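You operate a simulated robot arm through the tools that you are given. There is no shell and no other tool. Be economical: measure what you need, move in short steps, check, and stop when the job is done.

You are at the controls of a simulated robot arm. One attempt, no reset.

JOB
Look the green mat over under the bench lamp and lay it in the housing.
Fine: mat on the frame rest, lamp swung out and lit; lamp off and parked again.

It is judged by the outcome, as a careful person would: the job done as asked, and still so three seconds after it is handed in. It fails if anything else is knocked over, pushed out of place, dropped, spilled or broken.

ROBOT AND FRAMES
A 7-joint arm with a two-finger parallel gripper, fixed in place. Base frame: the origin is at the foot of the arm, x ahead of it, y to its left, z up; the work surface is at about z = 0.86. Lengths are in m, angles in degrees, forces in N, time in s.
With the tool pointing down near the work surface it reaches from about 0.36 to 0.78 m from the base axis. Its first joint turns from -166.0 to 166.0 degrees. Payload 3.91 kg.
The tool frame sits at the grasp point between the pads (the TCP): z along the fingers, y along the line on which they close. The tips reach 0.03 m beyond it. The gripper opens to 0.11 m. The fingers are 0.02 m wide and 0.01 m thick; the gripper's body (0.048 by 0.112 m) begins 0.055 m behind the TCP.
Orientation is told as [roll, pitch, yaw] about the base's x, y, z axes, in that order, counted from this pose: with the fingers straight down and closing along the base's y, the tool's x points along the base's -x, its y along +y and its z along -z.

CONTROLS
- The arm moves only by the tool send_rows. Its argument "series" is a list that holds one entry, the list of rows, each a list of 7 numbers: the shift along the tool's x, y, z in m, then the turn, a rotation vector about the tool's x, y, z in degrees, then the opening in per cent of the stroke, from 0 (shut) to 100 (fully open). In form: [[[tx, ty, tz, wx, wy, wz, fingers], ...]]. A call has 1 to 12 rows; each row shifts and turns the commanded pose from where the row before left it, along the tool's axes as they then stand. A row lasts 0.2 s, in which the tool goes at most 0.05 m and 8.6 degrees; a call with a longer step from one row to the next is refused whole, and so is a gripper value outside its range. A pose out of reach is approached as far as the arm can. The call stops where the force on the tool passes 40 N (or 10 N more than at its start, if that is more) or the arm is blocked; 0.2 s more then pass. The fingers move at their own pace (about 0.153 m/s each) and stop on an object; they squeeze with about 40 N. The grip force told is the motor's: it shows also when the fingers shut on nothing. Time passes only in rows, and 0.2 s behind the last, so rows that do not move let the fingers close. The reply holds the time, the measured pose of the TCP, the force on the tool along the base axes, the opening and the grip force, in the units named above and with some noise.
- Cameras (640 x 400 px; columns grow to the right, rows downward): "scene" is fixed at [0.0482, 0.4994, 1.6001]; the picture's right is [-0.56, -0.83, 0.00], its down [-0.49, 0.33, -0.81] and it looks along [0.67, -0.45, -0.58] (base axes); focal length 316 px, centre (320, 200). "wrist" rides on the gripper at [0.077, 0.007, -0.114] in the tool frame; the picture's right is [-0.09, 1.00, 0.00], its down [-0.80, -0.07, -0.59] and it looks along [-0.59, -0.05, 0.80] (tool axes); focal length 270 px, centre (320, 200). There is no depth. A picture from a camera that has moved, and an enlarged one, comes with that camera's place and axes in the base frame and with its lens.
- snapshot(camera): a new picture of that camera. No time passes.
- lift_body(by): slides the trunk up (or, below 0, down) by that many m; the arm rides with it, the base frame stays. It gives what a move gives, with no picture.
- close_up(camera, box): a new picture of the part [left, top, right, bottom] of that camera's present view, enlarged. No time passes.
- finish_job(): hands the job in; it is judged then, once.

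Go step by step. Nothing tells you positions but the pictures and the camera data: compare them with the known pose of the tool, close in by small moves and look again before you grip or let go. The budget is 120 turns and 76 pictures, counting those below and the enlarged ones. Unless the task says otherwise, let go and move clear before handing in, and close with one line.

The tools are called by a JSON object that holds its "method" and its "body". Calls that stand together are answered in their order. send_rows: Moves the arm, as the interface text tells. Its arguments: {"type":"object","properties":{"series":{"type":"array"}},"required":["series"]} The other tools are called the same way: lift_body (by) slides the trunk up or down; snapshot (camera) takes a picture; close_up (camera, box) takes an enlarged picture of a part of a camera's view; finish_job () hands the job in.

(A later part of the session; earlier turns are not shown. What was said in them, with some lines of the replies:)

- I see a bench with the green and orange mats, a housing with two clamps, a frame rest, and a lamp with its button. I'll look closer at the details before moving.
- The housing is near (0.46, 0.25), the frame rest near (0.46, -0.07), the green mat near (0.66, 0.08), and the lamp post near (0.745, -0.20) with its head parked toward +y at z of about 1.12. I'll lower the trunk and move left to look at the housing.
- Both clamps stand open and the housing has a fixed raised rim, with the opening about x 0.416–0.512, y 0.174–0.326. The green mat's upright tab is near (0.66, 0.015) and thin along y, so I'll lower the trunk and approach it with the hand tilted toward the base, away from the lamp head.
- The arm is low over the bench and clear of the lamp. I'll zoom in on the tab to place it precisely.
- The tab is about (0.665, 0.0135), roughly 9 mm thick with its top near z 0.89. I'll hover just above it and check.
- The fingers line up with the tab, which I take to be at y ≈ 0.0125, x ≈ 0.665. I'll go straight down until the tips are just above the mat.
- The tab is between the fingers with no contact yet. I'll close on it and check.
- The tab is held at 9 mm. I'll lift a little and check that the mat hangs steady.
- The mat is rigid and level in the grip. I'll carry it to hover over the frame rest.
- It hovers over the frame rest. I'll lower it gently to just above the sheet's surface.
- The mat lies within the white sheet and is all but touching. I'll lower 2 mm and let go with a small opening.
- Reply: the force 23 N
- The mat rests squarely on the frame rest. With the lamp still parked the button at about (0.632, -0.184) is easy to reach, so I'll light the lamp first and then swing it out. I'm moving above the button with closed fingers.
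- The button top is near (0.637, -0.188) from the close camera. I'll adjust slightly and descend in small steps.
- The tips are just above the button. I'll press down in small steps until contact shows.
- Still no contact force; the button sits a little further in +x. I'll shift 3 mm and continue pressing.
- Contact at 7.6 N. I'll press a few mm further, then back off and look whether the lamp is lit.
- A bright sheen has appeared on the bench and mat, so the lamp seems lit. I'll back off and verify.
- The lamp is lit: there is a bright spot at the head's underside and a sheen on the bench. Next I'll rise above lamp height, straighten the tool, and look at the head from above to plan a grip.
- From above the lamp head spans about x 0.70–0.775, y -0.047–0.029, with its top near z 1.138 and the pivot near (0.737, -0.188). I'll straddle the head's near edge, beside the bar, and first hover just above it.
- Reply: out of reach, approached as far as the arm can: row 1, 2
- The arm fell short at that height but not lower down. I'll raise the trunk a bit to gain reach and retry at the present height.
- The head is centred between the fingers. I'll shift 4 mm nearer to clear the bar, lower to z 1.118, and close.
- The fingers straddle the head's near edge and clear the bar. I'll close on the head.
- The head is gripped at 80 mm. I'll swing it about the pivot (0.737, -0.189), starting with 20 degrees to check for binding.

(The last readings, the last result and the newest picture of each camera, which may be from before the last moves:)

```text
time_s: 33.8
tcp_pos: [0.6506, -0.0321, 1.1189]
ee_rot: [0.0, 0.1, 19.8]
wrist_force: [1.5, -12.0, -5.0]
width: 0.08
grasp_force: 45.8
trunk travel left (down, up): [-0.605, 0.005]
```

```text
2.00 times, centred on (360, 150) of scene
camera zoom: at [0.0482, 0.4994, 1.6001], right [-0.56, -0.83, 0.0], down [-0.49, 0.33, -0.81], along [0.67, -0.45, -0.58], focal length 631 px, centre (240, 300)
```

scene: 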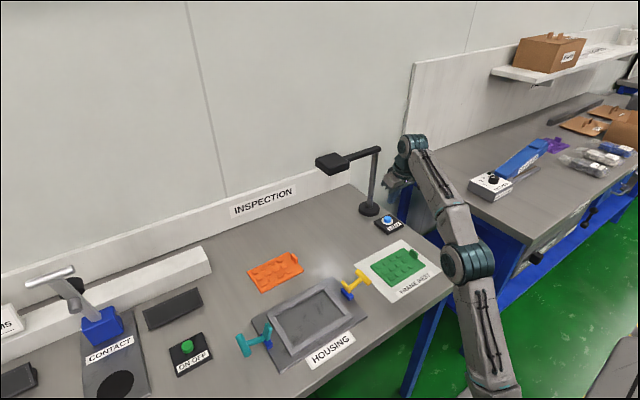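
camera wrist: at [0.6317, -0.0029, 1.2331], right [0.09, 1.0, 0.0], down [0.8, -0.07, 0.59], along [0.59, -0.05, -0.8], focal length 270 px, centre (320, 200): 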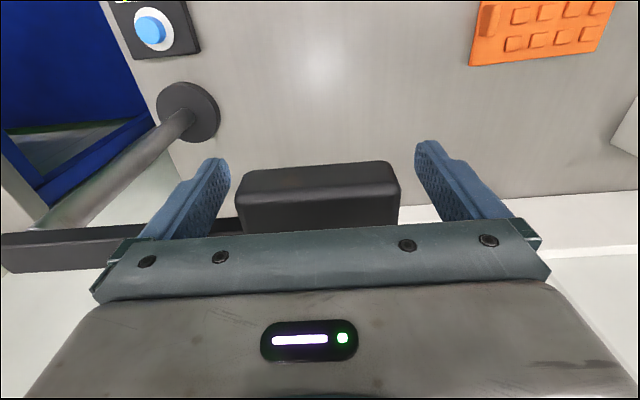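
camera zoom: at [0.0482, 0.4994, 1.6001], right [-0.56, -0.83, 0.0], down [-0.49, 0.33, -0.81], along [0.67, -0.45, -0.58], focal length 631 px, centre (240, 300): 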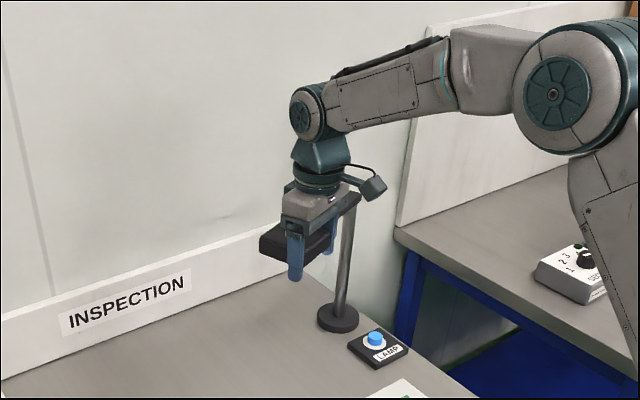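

It swings freely with a slight inward pull, so I'll trim the radius a touch and continue.

{"method": "send_rows", "body": {"series": [[[0.0155, -0.0041, 0, 0, 0, -5, 50], [0.0155, -0.0041, 0, 0, 0, -5, 50], [0.0155, -0.0036, 0, 0, 0, -5, 50], [0.0155, -0.0031, 0, 0, 0, -5, 50], [0.0155, -0.0031, 0, 0, 0, -5, 50]]]}}

{"method": "close_up", "body": {"camera": "scene", "box": [260, 50, 460, 300]}}

```text
time_s: 35.0
tcp_pos: [0.5915, -0.0836, 1.1185]
ee_rot: [0.1, 0.1, 45.0]
wrist_force: [0.2, -4.7, -11.8]
width: 0.0799
grasp_force: 45.3
trunk travel left (down, up): [-0.605, 0.005]
```

```text
1.60 times, centred on (360, 175) of scene
camera zoom: at [0.0482, 0.4994, 1.6001], right [-0.56, -0.83, 0.0], down [-0.49, 0.33, -0.81], along [0.67, -0.45, -0.58], focal length 505 px, centre (256, 240)
```

zoom: 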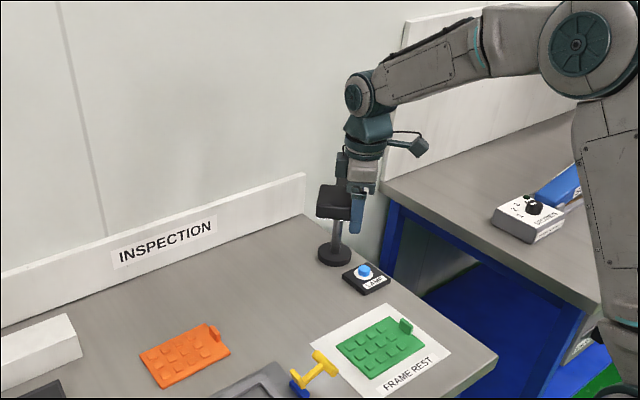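

It is swung about 45 degrees. I'll continue 25 degrees more toward the frame rest.

{"method": "send_rows", "body": {"series": [[[0.0155, -0.0031, 0.0005, 0, 0, -5, 50], [0.0155, -0.0031, 0.0005, 0, 0, -5, 50], [0.0155, -0.0031, 0, 0, 0, -5, 50], [0.0155, -0.0031, 0, 0, 0, -5, 50], [0.0155, -0.0031, 0, 0, 0, -5, 50]]]}}

{"method": "snapshot", "body": {"camera": "scene"}}

```text
time_s: 36.2
tcp_pos: [0.5621, -0.155, 1.1189]
ee_rot: [0.0, 0.0, 69.9]
wrist_force: [4.1, -5.7, -6.1]
width: 0.0802
grasp_force: 44.9
trunk travel left (down, up): [-0.605, 0.005]
```

```text
30 pictures are left
```

scene: 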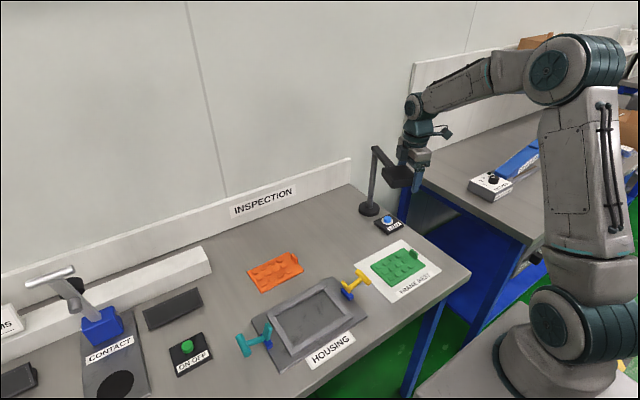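

The lamp is swung out over the frame-rest side, lit. I'll dwell a moment and look the mat over.

{"method": "send_rows", "body": {"series": [[[0, 0, 0, 0, 0, 0, 50], [0, 0, 0, 0, 0, 0, 50], [0, 0, 0, 0, 0, 0, 50], [0, 0, 0, 0, 0, 0, 50], [0, 0, 0, 0, 0, 0, 50], [0, 0, 0, 0, 0, 0, 50]]]}}

{"method": "close_up", "body": {"camera": "scene", "box": [345, 225, 455, 310]}}

{"method": "close_up", "body": {"camera": "scene", "box": [340, 100, 480, 240]}}

```text
time_s: 37.6
tcp_pos: [0.5607, -0.156, 1.1197]
ee_rot: [0.0, 0.0, 69.9]
wrist_force: [6.7, -6.4, -2.3]
width: 0.0799
grasp_force: 45.2
trunk travel left (down, up): [-0.605, 0.005]
```

```text
4.71 times, centred on (400, 268) of scene
camera zoom: at [0.0482, 0.4994, 1.6001], right [-0.56, -0.83, 0.0], down [-0.49, 0.33, -0.81], along [0.67, -0.45, -0.58], focal length 1485 px, centre (-56, -118)
```

zoom: 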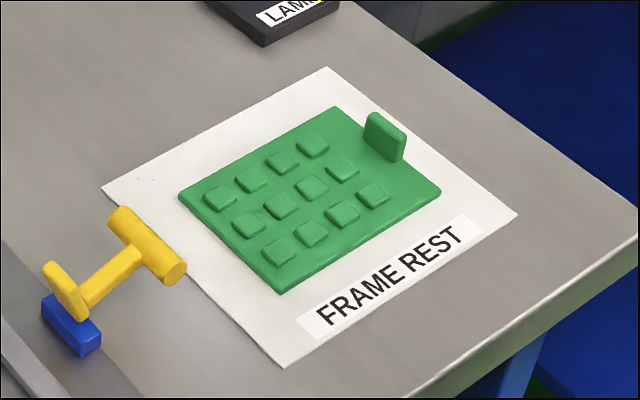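

```text
2.86 times, centred on (410, 170) of scene
camera zoom: at [0.0482, 0.4994, 1.6001], right [-0.56, -0.83, 0.0], down [-0.49, 0.33, -0.81], along [0.67, -0.45, -0.58], focal length 902 px, centre (63, 286)
```

zoom: 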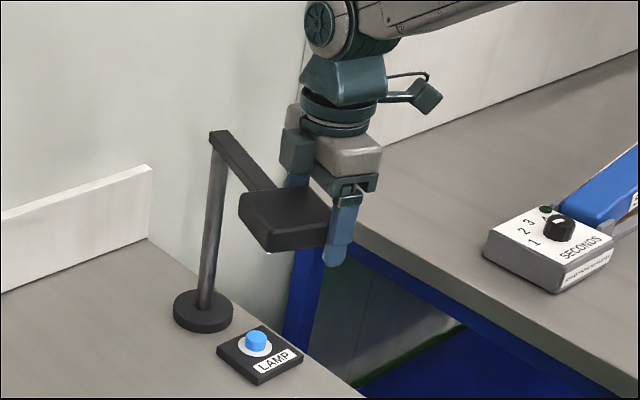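

The mat has all twelve keys intact, no marks, and the lamp shines. I'll swing a little further, to about 90 degrees, so it counts as fully out, and look again.

{"method": "send_rows", "body": {"series": [[[0.0155, -0.0031, 0, 0, 0, -5, 50], [0.0155, -0.0031, 0, 0, 0, -5, 50], [0.0155, -0.0031, 0, 0, 0, -5, 50], [0.0155, -0.0031, 0, 0, 0, -5, 50], [0, 0, 0, 0, 0, 0, 50], [0, 0, 0, 0, 0, 0, 50], [0, 0, 0, 0, 0, 0, 50]]]}}

{"method": "close_up", "body": {"camera": "scene", "box": [330, 100, 490, 310]}}

```text
time_s: 39.2
tcp_pos: [0.5565, -0.2191, 1.1168]
ee_rot: [0.0, 0.1, 89.9]
wrist_force: [-0.6, -0.3, 0.5]
width: 0.055
grasp_force: 0.1
trunk travel left (down, up): [-0.605, 0.005]
```

```text
1.90 times, centred on (410, 205) of scene
camera zoom: at [0.0482, 0.4994, 1.6001], right [-0.56, -0.83, 0.0], down [-0.49, 0.33, -0.81], along [0.67, -0.45, -0.58], focal length 601 px, centre (149, 190)
```

zoom: 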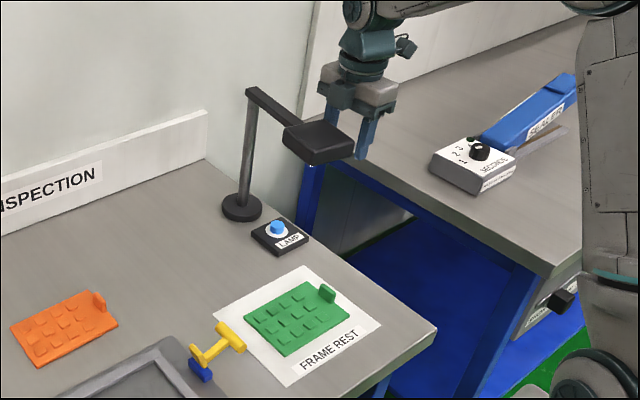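

The fingers slipped off as the lamp met its outer stop, so it stands fully swung out and lit, with the mat seen and sound. To park it I'll push the head back with the nearly parallel fingers, following the same arc in reverse.

{"method": "send_rows", "body": {"series": [[[0.017, 0, 0, 0, 0, 0, 40], [0, 0, 0, 0, 0, 0, 40], [-0.0159, 0.0034, 0, 0, 0, 5, 40], [-0.0159, 0.0034, 0, 0, 0, 5, 40], [-0.0159, 0.0034, 0, 0, 0, 5, 40], [-0.0159, 0.0034, 0, 0, 0, 5, 40], [-0.0159, 0.0034, 0, 0, 0, 5, 40], [-0.0159, 0.0034, 0, 0, 0, 5, 40]]]}}

{"method": "close_up", "body": {"camera": "scene", "box": [320, 80, 480, 240]}}

```text
time_s: 41.0
tcp_pos: [0.5591, -0.1382, 1.1184]
ee_rot: [0.0, 0.1, 59.9]
wrist_force: [-0.1, 0.7, -0.6]
width: 0.044
grasp_force: 0.0
trunk travel left (down, up): [-0.605, 0.005]
```

```text
2.50 times, centred on (400, 160) of scene
camera zoom: at [0.0482, 0.4994, 1.6001], right [-0.56, -0.83, 0.0], down [-0.49, 0.33, -0.81], along [0.67, -0.45, -0.58], focal length 789 px, centre (120, 300)
```

zoom: 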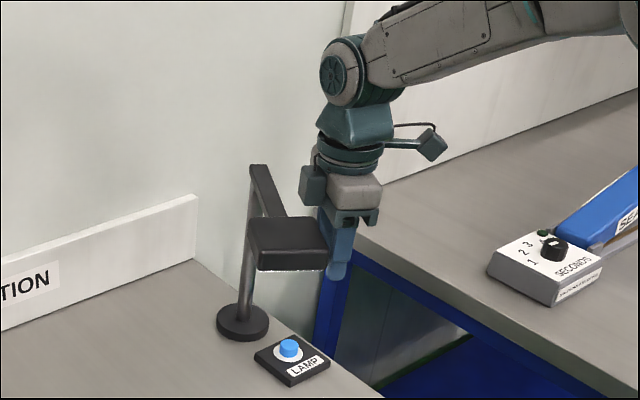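

The head follows nicely. I'll continue the arc, leaving the last 10 degrees for a slower finish.

{"method": "send_rows", "body": {"series": [[[-0.0159, 0.0034, 0, 0, 0, 5, 40], [-0.0159, 0.0034, 0, 0, 0, 5, 40], [-0.0159, 0.0034, 0, 0, 0, 5, 40], [-0.0159, 0.0034, 0, 0, 0, 5, 40], [-0.0159, 0.0034, 0, 0, 0, 5, 40], [-0.0159, 0.0034, 0, 0, 0, 5, 40], [-0.0159, 0.0034, 0, 0, 0, 5, 40], [-0.0159, 0.0034, 0, 0, 0, 5, 40], [-0.0159, 0.0034, 0, 0, 0, 5, 40], [-0.0159, 0.0034, 0, 0, 0, 5, 40]]]}}

{"method": "close_up", "body": {"camera": "scene", "box": [300, 130, 440, 260]}}

```text
time_s: 43.2
tcp_pos: [0.662, -0.0177, 1.119]
ee_rot: [0.0, 0.0, 9.9]
wrist_force: [-0.9, -0.8, 0.2]
width: 0.0442
grasp_force: 0.0
trunk travel left (down, up): [-0.605, 0.005]
```

```text
3.08 times, centred on (370, 195) of scene
camera zoom: at [0.0482, 0.4994, 1.6001], right [-0.56, -0.83, 0.0], down [-0.49, 0.33, -0.81], along [0.67, -0.45, -0.58], focal length 971 px, centre (166, 215)
```

zoom: 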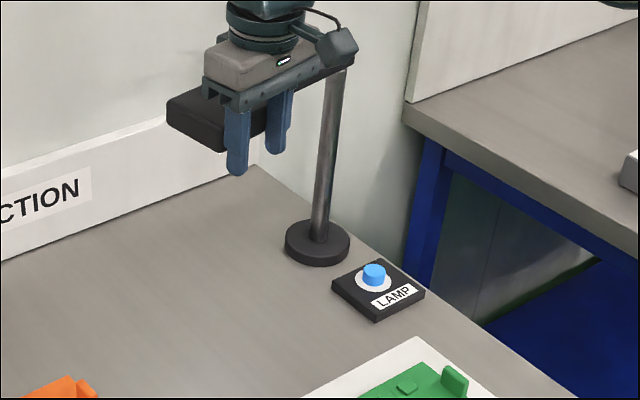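

{"method": "send_rows", "body": {"series": [[[-0.0079, 0.0019, 0, 0, 0, 2.5, 40], [-0.0079, 0.0019, 0, 0, 0, 2.5, 40], [-0.0079, 0.0019, 0, 0, 0, 2.5, 40], [-0.0079, 0.0019, 0, 0, 0, 2.5, 40], [0, 0, 0, 0, 0, 0, 40]]]}}

{"method": "close_up", "body": {"camera": "scene", "box": [300, 130, 440, 260]}}

```text
time_s: 44.4
tcp_pos: [0.6888, -0.0073, 1.118]
ee_rot: [0.0, 0.3, -0.1]
wrist_force: [-20.9, -0.5, -6.1]
width: 0.0439
grasp_force: 0.2
trunk travel left (down, up): [-0.605, 0.005]
```

```text
3.08 times, centred on (370, 195) of scene
camera zoom: at [0.0482, 0.4994, 1.6001], right [-0.56, -0.83, 0.0], down [-0.49, 0.33, -0.81], along [0.67, -0.45, -0.58], focal length 971 px, centre (166, 215)
```

zoom: 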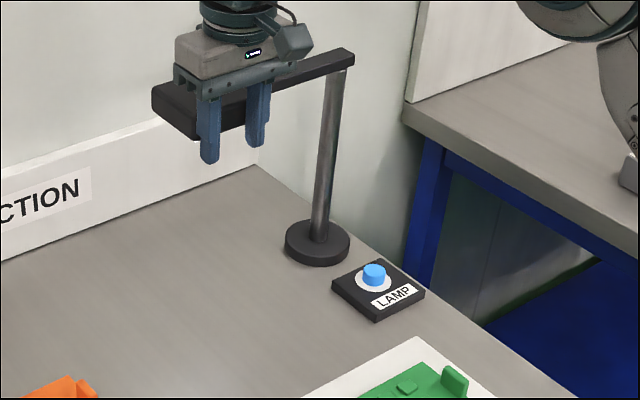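

The lamp is back against its park stop, at the same place as at the start. I'll back off, rise, tilt as before, and come down above the lamp button.

{"method": "send_rows", "body": {"series": [[[0.045, 0, 0, 0, 0, 0, 40], [0.022, 0, -0.03, 0, 0, 0, 0], [0, -0.045, -0.02, 0, 0, 0, 0], [0, -0.045, -0.02, 0, 0, 0, 0], [0, -0.045, -0.02, 0, 0, 0, 0], [0, -0.045, -0.02, 0, 0, 0, 0], [0, 0, -0.045, 0, 0, 0, 0], [0, 0, -0.045, 0, 0, 0, 0], [0, 0, 0, 0, -4, 0, 0], [0, 0, 0, 0, -4, 0, 0], [0, 0, 0, 0, -4, 0, 0], [0, 0, 0, 0, 0, 0, 0]]]}}

{"method": "lift_body", "body": {"by": -0.33}}

{"method": "snapshot", "body": {"camera": "wrist"}}

{"method": "snapshot", "body": {"camera": "scene"}}

```text
time_s: 47.0
tcp_pos: [0.6248, -0.188, 1.3174]
ee_rot: [0.1, -11.9, 0.0]
wrist_force: [0.0, -0.2, 0.4]
width: 0.0002
grasp_force: 38.0
trunk travel left (down, up): [-0.605, 0.005]
```

```text
time_s: 50.2
tcp_pos: [0.6239, -0.1875, 0.9891]
ee_rot: [-0.1, -12.0, 0.1]
wrist_force: [0.5, 0.2, -1.2]
width: 0.0
grasp_force: 37.7
trunk travel left (down, up): [-0.275, 0.335]
```

```text
23 pictures are left
camera wrist: at [0.5256, -0.1818, 1.0839], right [0.09, 1.0, 0.02], down [0.66, -0.07, 0.75], along [0.75, -0.05, -0.66], focal length 270 px, centre (320, 200)
```

wrist: 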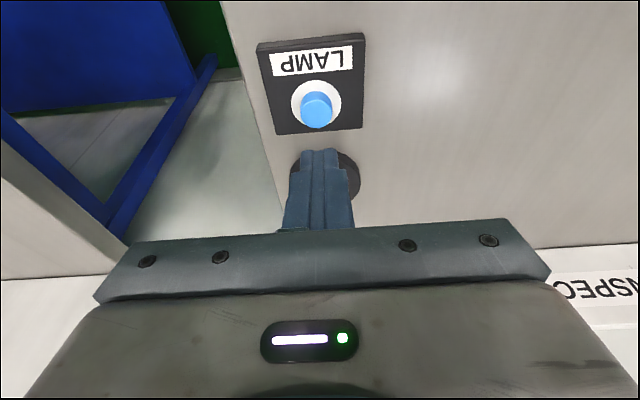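

```text
22 pictures are left
```

scene: 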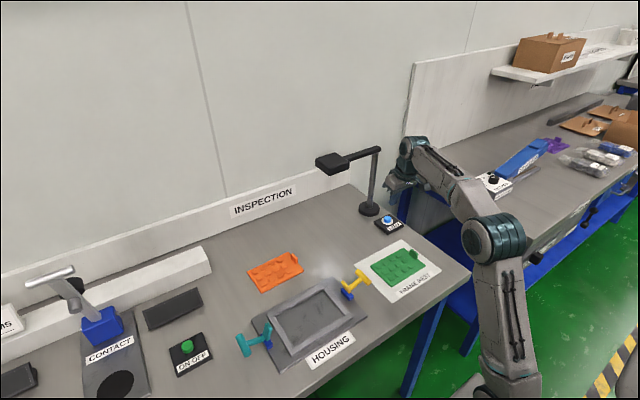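

The lamp is still lit (sheen on the bench) and parked. I'll press the button the same way as before.

{"method": "send_rows", "body": {"series": [[[0.0016, -0.0004, 0.0173, 0, 0, 0, 0], [0.0016, -0.0004, 0.0173, 0, 0, 0, 0], [0.0016, -0.0004, 0.0173, 0, 0, 0, 0], [0.0016, -0.0004, 0.0173, 0, 0, 0, 0], [0.0004, 0, 0.002, 0, 0, 0, 0], [0.0004, 0, 0.002, 0, 0, 0, 0], [0.0004, 0, 0.002, 0, 0, 0, 0], [0.0004, 0, 0.002, 0, 0, 0, 0]]]}}

{"method": "close_up", "body": {"camera": "scene", "box": [250, 130, 450, 290]}}

```text
time_s: 52.0
tcp_pos: [0.6322, -0.1902, 0.9136]
ee_rot: [-0.1, -12.2, -0.1]
wrist_force: [-3.5, 0.3, 14.9]
width: 0.0
grasp_force: 37.5
trunk travel left (down, up): [-0.275, 0.335]
```

```text
2.50 times, centred on (350, 210) of scene
camera zoom: at [0.0482, 0.4994, 1.6001], right [-0.56, -0.83, 0.0], down [-0.49, 0.33, -0.81], along [0.67, -0.45, -0.58], focal length 789 px, centre (245, 175)
```

zoom: 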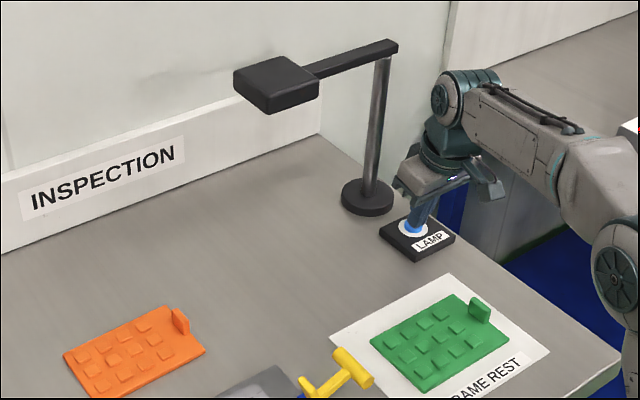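

The sheen is gone, so the lamp is off. I'll retract and return above the mat's tab.

{"method": "send_rows", "body": {"series": [[[-0.008, 0, -0.0377, 0, 0, 0, 0], [-0.008, 0, -0.0377, 0, 0, 0, 0], [0.0412, 0.0124, -0.0088, 0, 0, 0, 0], [0.0412, 0.0124, -0.0088, 0, 0, 0, 0], [0.0412, 0.0124, -0.0088, 0, 0, 0, 0], [0.0412, 0.0124, -0.0088, 0, 0, 0, 35], [0, 0, 0, 0, 0, 0, 35], [0, 0, 0, 0, 0, 0, 35]]]}}

{"method": "snapshot", "body": {"camera": "wrist"}}

{"method": "snapshot", "body": {"camera": "scene"}}

```text
time_s: 53.8
tcp_pos: [0.4663, -0.1377, 0.9879]
ee_rot: [0.0, -11.9, -0.1]
wrist_force: [0.6, -0.1, -0.6]
width: 0.0386
grasp_force: 0.0
trunk travel left (down, up): [-0.275, 0.335]
```

```text
20 pictures are left
camera wrist: at [0.3668, -0.1314, 1.0831], right [0.09, 1.0, 0.02], down [0.66, -0.07, 0.75], along [0.75, -0.05, -0.66], focal length 270 px, centre (320, 200)
```

wrist: 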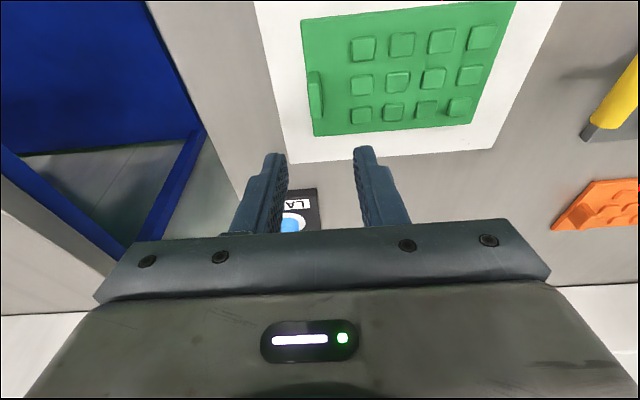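

```text
19 pictures are left
```

scene: 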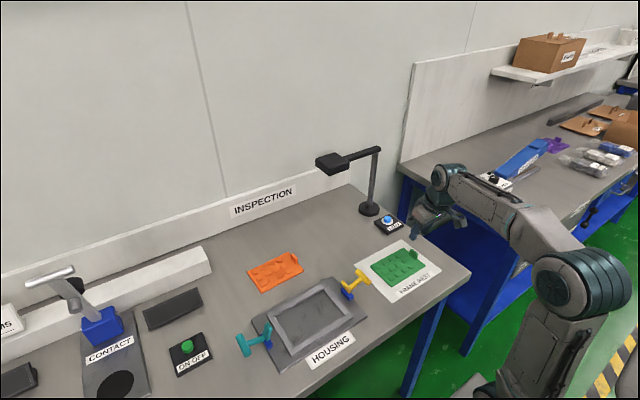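

The lamp is off and parked, and the mat is where I left it. I'll descend onto the tab and grip it.

{"method": "send_rows", "body": {"series": [[[0.0063, -0.0009, 0.0272, 0, 0, 0, 35], [0.0063, -0.0009, 0.0272, 0, 0, 0, 35], [0.0063, -0.0009, 0.0265, 0, 0, 0, 35], [0, 0, 0, 0, 0, 0, 35], [0, 0, 0, 0, 0, 0, 0], [0, 0, 0, 0, 0, 0, 0], [0, 0, 0, 0, 0, 0, 0]]]}}

{"method": "snapshot", "body": {"camera": "wrist"}}

```text
time_s: 55.4
tcp_pos: [0.4631, -0.1411, 0.9061]
ee_rot: [0.0, -11.9, 0.0]
wrist_force: [0.4, -0.2, -0.1]
width: 0.0092
grasp_force: 40.1
trunk travel left (down, up): [-0.275, 0.335]
```

```text
18 pictures are left
camera wrist: at [0.3649, -0.1352, 1.0017], right [0.09, 1.0, 0.02], down [0.66, -0.07, 0.75], along [0.75, -0.05, -0.66], focal length 270 px, centre (320, 200)
```

wrist: 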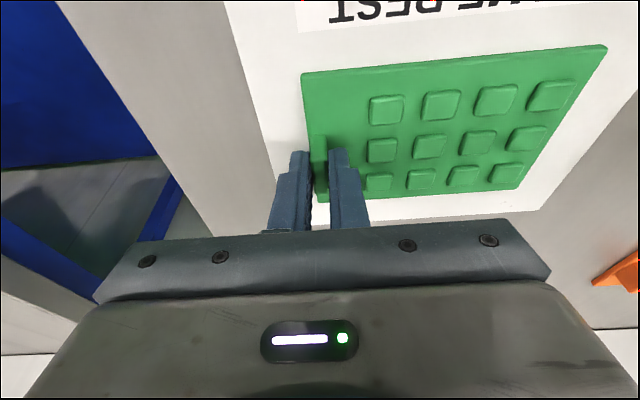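

The tab is gripped again. I'll lift well clear of the clamps and carry the mat over the housing.

{"method": "send_rows", "body": {"series": [[[-0.008, 0, -0.0375, 0, 0, 0, 0], [-0.008, 0, -0.0375, 0, 0, 0, 0], [-0.008, 0, -0.0375, 0, 0, 0, 0], [0, 0.0405, 0, 0, 0, 0, 0], [0, 0.0405, 0, 0, 0, 0, 0], [0, 0.0405, 0, 0, 0, 0, 0], [0, 0.0405, 0, 0, 0, 0, 0], [0, 0.0405, 0, 0, 0, 0, 0], [0, 0.0405, 0, 0, 0, 0, 0], [0, 0.0405, 0, 0, 0, 0, 0], [0, 0.0405, 0, 0, 0, 0, 0], [0, 0, 0, 0, 0, 0, 0]]]}}

{"method": "snapshot", "body": {"camera": "wrist"}}

{"method": "close_up", "body": {"camera": "scene", "box": [230, 220, 400, 370]}}

```text
time_s: 58.0
tcp_pos: [0.4638, 0.182, 1.0211]
ee_rot: [0.0, -12.0, 0.0]
wrist_force: [0.3, 0.1, -0.4]
width: 0.0092
grasp_force: 39.9
trunk travel left (down, up): [-0.275, 0.335]
```

```text
17 pictures are left
camera wrist: at [0.364, 0.1876, 1.1159], right [0.09, 1.0, 0.02], down [0.66, -0.07, 0.75], along [0.75, -0.05, -0.66], focal length 270 px, centre (320, 200)
```

wrist: 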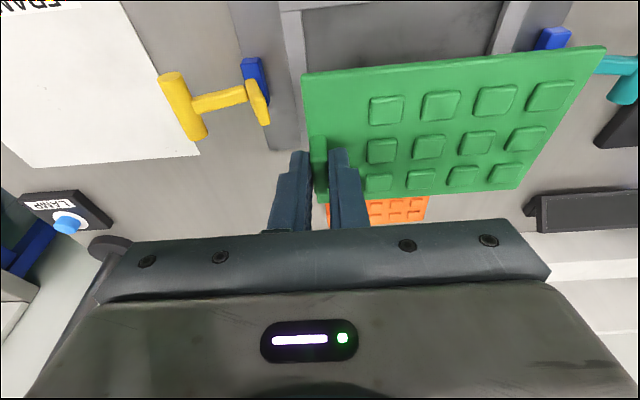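

```text
2.67 times, centred on (315, 295) of scene
camera zoom: at [0.0482, 0.4994, 1.6001], right [-0.56, -0.83, 0.0], down [-0.49, 0.33, -0.81], along [0.67, -0.45, -0.58], focal length 842 px, centre (333, -53)
```

zoom: 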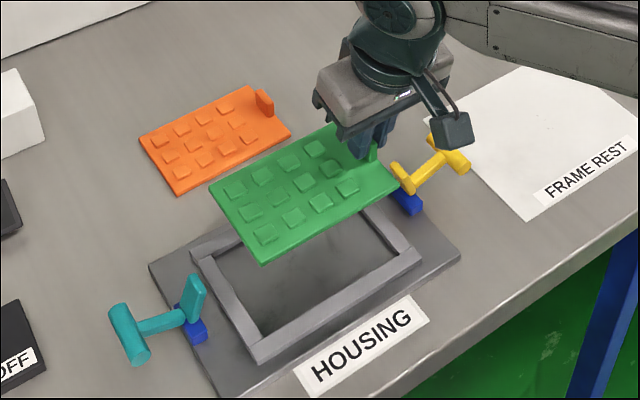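

It hovers above the housing. I'll lower to just above the rim and check the alignment.

{"method": "send_rows", "body": {"series": [[[0.007, 0.0003, 0.0265, 0, 0, 0, 0], [0.007, 0.0003, 0.0265, 0, 0, 0, 0], [0.007, 0.0003, 0.0265, 0, 0, 0, 0], [0, 0, 0, 0, 0, 0, 0]]]}}

{"method": "close_up", "body": {"camera": "wrist", "box": [220, 0, 640, 220]}}

{"method": "close_up", "body": {"camera": "scene", "box": [240, 260, 370, 370]}}

```text
time_s: 59.0
tcp_pos: [0.4591, 0.1826, 0.9378]
ee_rot: [0.0, -12.0, 0.0]
wrist_force: [0.2, -0.2, -1.3]
width: 0.009
grasp_force: 40.8
trunk travel left (down, up): [-0.275, 0.335]
```

```text
1.52 times, centred on (430, 110) of wrist
camera zoom: at [0.3594, 0.1883, 1.0341], right [0.09, 1.0, 0.02], down [0.66, -0.07, 0.75], along [0.75, -0.05, -0.66], focal length 412 px, centre (152, 337)
```

zoom: 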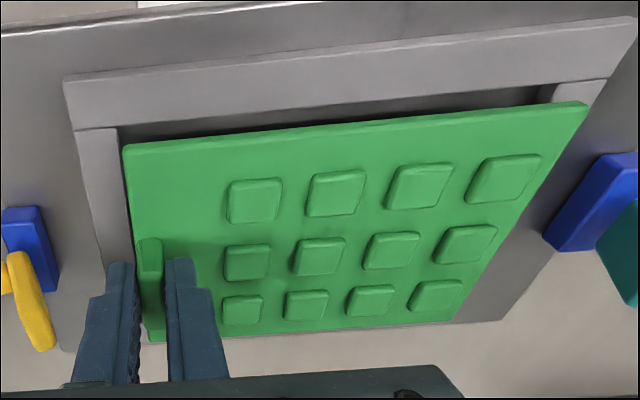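

```text
3.64 times, centred on (305, 315) of scene
camera zoom: at [0.0482, 0.4994, 1.6001], right [-0.56, -0.83, 0.0], down [-0.49, 0.33, -0.81], along [0.67, -0.45, -0.58], focal length 1148 px, centre (374, -218)
```

zoom: 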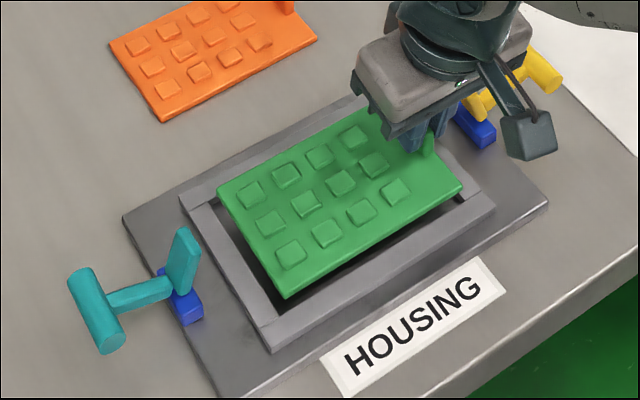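

The mat is close to aligned over the recess. I'll zoom in on the corners to refine by a few mm.

{"method": "close_up", "body": {"camera": "wrist", "box": [540, 40, 640, 100]}}

{"method": "close_up", "body": {"camera": "scene", "box": [285, 295, 375, 355]}}

```text
6.40 times, centred on (590, 70) of wrist
camera zoom: at [0.3594, 0.1883, 1.0341], right [0.09, 1.0, 0.02], down [0.66, -0.07, 0.75], along [0.75, -0.05, -0.66], focal length 1730 px, centre (-1408, 1032)
```

zoom: 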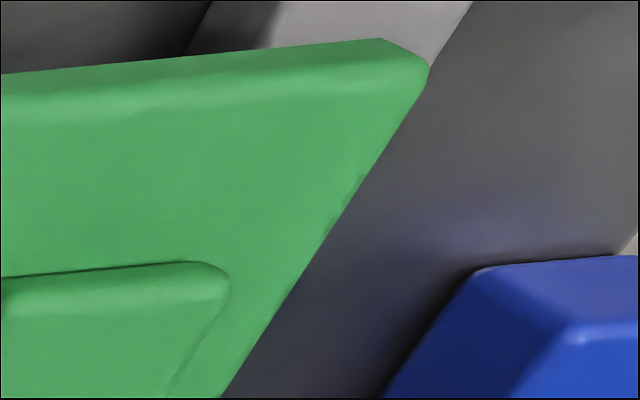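

```text
6.67 times, centred on (330, 325) of scene
camera zoom: at [0.0482, 0.4994, 1.6001], right [-0.56, -0.83, 0.0], down [-0.49, 0.33, -0.81], along [0.67, -0.45, -0.58], focal length 2104 px, centre (253, -633)
```

zoom: 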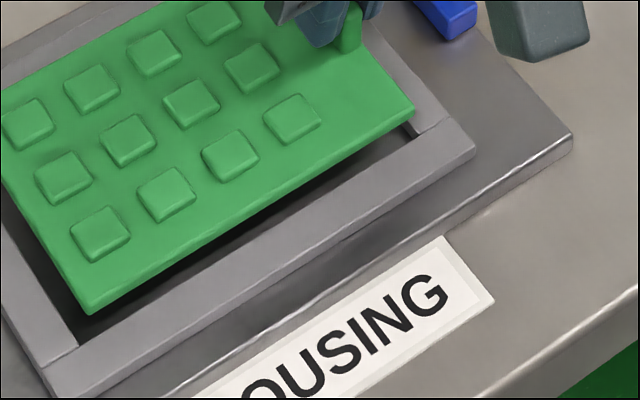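

The mat's near edge is about 1 mm past the rim edge, and it is centred in y to about 1 mm. I'll nudge 1.5 mm in x and 1 mm in y and lower gently.

{"method": "send_rows", "body": {"series": [[[-0.0012, 0.001, 0.003, 0, 0, 0, 0], [0.0014, 0, 0.0065, 0, 0, 0, 0], [0.0014, 0, 0.0065, 0, 0, 0, 0], [0, 0, 0, 0, 0, 0, 0]]]}}

{"method": "close_up", "body": {"camera": "scene", "box": [245, 270, 365, 360]}}

{"method": "close_up", "body": {"camera": "wrist", "box": [220, 0, 640, 220]}}

```text
time_s: 60.0
tcp_pos: [0.4614, 0.184, 0.9213]
ee_rot: [0.0, -12.0, 0.0]
wrist_force: [0.4, -0.3, -1.9]
width: 0.009
grasp_force: 39.8
trunk travel left (down, up): [-0.275, 0.335]
```

```text
4.44 times, centred on (305, 315) of scene
camera zoom: at [0.0482, 0.4994, 1.6001], right [-0.56, -0.83, 0.0], down [-0.49, 0.33, -0.81], along [0.67, -0.45, -0.58], focal length 1402 px, centre (387, -311)
```

zoom: 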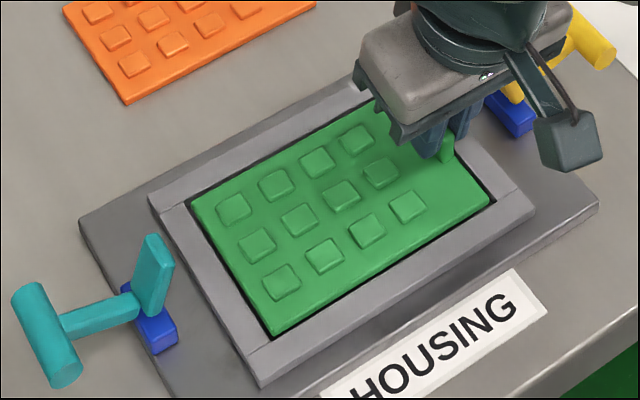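

```text
1.52 times, centred on (430, 110) of wrist
camera zoom: at [0.3612, 0.19, 1.0182], right [0.09, 1.0, 0.02], down [0.66, -0.07, 0.75], along [0.75, -0.05, -0.66], focal length 412 px, centre (152, 337)
```

zoom: 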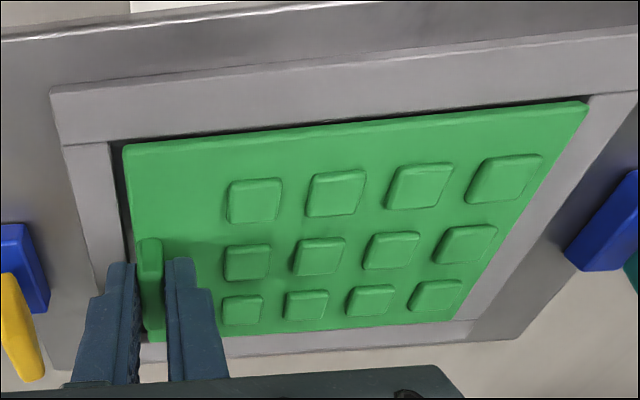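

It fits within the rim with small gaps all round and no contact force. I'll keep lowering until it touches the floor.

{"method": "send_rows", "body": {"series": [[[0.0006, 0, 0.0029, 0, 0, 0, 0], [0.0006, 0, 0.0029, 0, 0, 0, 0], [0, 0, 0, 0, 0, 0, 0]]]}}

{"method": "close_up", "body": {"camera": "scene", "box": [245, 270, 365, 360]}}

```text
time_s: 60.8
tcp_pos: [0.4603, 0.1845, 0.9175]
ee_rot: [-0.1, -12.0, 0.0]
wrist_force: [0.6, 0.0, -1.1]
width: 0.0089
grasp_force: 40.2
trunk travel left (down, up): [-0.275, 0.335]
```

```text
4.44 times, centred on (305, 315) of scene
camera zoom: at [0.0482, 0.4994, 1.6001], right [-0.56, -0.83, 0.0], down [-0.49, 0.33, -0.81], along [0.67, -0.45, -0.58], focal length 1402 px, centre (387, -311)
```

zoom: 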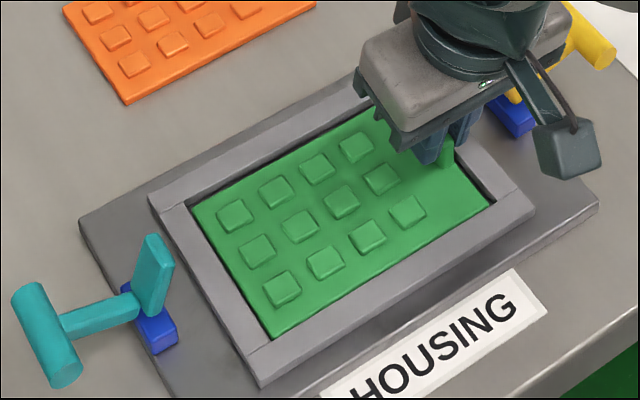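

Going in cleanly, and nothing has touched yet. I'll lower a few mm more in small steps.

{"method": "send_rows", "body": {"series": [[[0.0004, 0, 0.002, 0, 0, 0, 0], [0.0004, 0, 0.002, 0, 0, 0, 0], [0, 0, 0, 0, 0, 0, 0]]]}}

```text
time_s: 61.6
tcp_pos: [0.4603, 0.1842, 0.9157]
ee_rot: [0.1, -12.3, -0.2]
wrist_force: [1.4, 2.0, 29.9]
width: 0.0092
grasp_force: 40.2
trunk travel left (down, up): [-0.275, 0.335]
```

Firm contact at z 0.9157, which matches the mat resting on the housing floor. I'll ease the load, open only slightly, and rise straight up.

{"method": "send_rows", "body": {"series": [[[-0.0002, 0, -0.001, 0, 0, 0, 0], [0, 0, 0, 0, 0, 0, 14], [0, 0, 0, 0, 0, 0, 16], [0, 0, 0, 0, 0, 0, 16], [-0.0012, 0, -0.0059, 0, 0, 0, 16], [-0.0021, 0, -0.0098, 0, 0, 0, 16], [-0.0062, 0, -0.0292, 0, 0, 0, 16], [-0.0083, 0, -0.0391, 0, 0, 0, 16], [-0.0083, 0, -0.0391, 0, 0, 0, 16], [0, 0, 0, 0, 0, 0, 16]]]}}

{"method": "close_up", "body": {"camera": "scene", "box": [245, 270, 365, 360]}}

{"method": "snapshot", "body": {"camera": "wrist"}}

```text
time_s: 63.8
tcp_pos: [0.4618, 0.1842, 1.0392]
ee_rot: [0.1, -12.0, 0.0]
wrist_force: [0.5, -1.2, 0.0]
width: 0.0176
grasp_force: 0.1
trunk travel left (down, up): [-0.275, 0.335]
```

```text
4.44 times, centred on (305, 315) of scene
camera zoom: at [0.0482, 0.4994, 1.6001], right [-0.56, -0.83, 0.0], down [-0.49, 0.33, -0.81], along [0.67, -0.45, -0.58], focal length 1402 px, centre (387, -311)
```

zoom: 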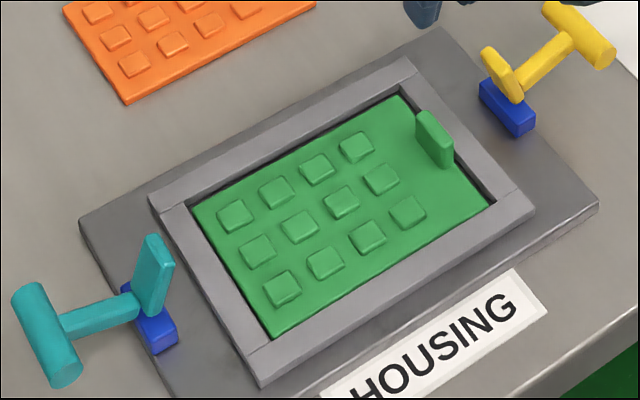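

```text
7 pictures are left
camera wrist: at [0.3611, 0.1903, 1.1349], right [0.09, 1.0, 0.02], down [0.66, -0.07, 0.75], along [0.75, -0.05, -0.66], focal length 270 px, centre (320, 200)
```

wrist: 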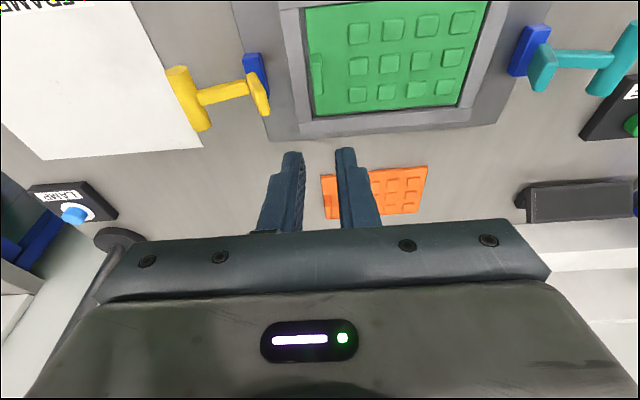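

The mat lies flat inside the housing rim. I'll rise clear and take a last overall look at the lamp and bench.

{"method": "lift_body", "body": {"by": 0.2}}

{"method": "snapshot", "body": {"camera": "scene"}}

{"method": "close_up", "body": {"camera": "scene", "box": [300, 130, 440, 260]}}

```text
time_s: 66.0
tcp_pos: [0.4609, 0.1853, 1.2379]
ee_rot: [0.0, -12.0, -0.1]
wrist_force: [0.0, 0.4, -0.5]
width: 0.0179
grasp_force: 0.1
trunk travel left (down, up): [-0.475, 0.135]
```

```text
6 pictures are left
```

scene: 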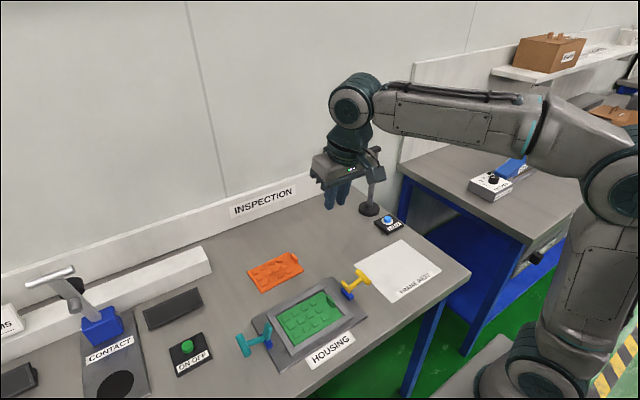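

```text
3.08 times, centred on (370, 195) of scene
camera zoom: at [0.0482, 0.4994, 1.6001], right [-0.56, -0.83, 0.0], down [-0.49, 0.33, -0.81], along [0.67, -0.45, -0.58], focal length 971 px, centre (166, 215)
```

zoom: 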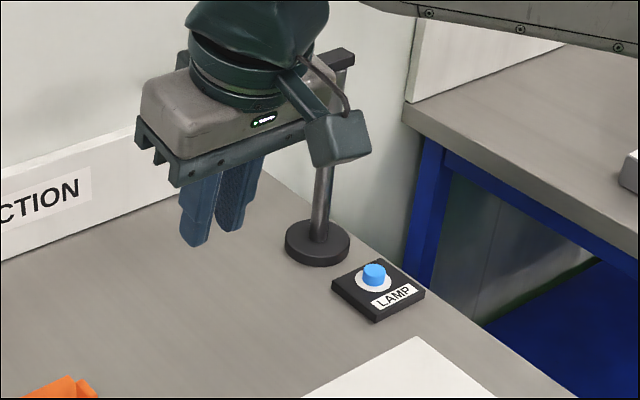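

The mat is in the housing, the lamp is off (no sheen on the bench), and it was last seen parked at its stop. The arm hasn't gone near it since, and nothing else has moved, so I'm handing in.

{"method": "finish_job", "body": {}}

```text
The job is handed in.
```

The green mat was looked over on the frame rest with the lamp swung out and lit, and no faults showed. The lamp is off and parked again, and the mat lies flat in the housing.
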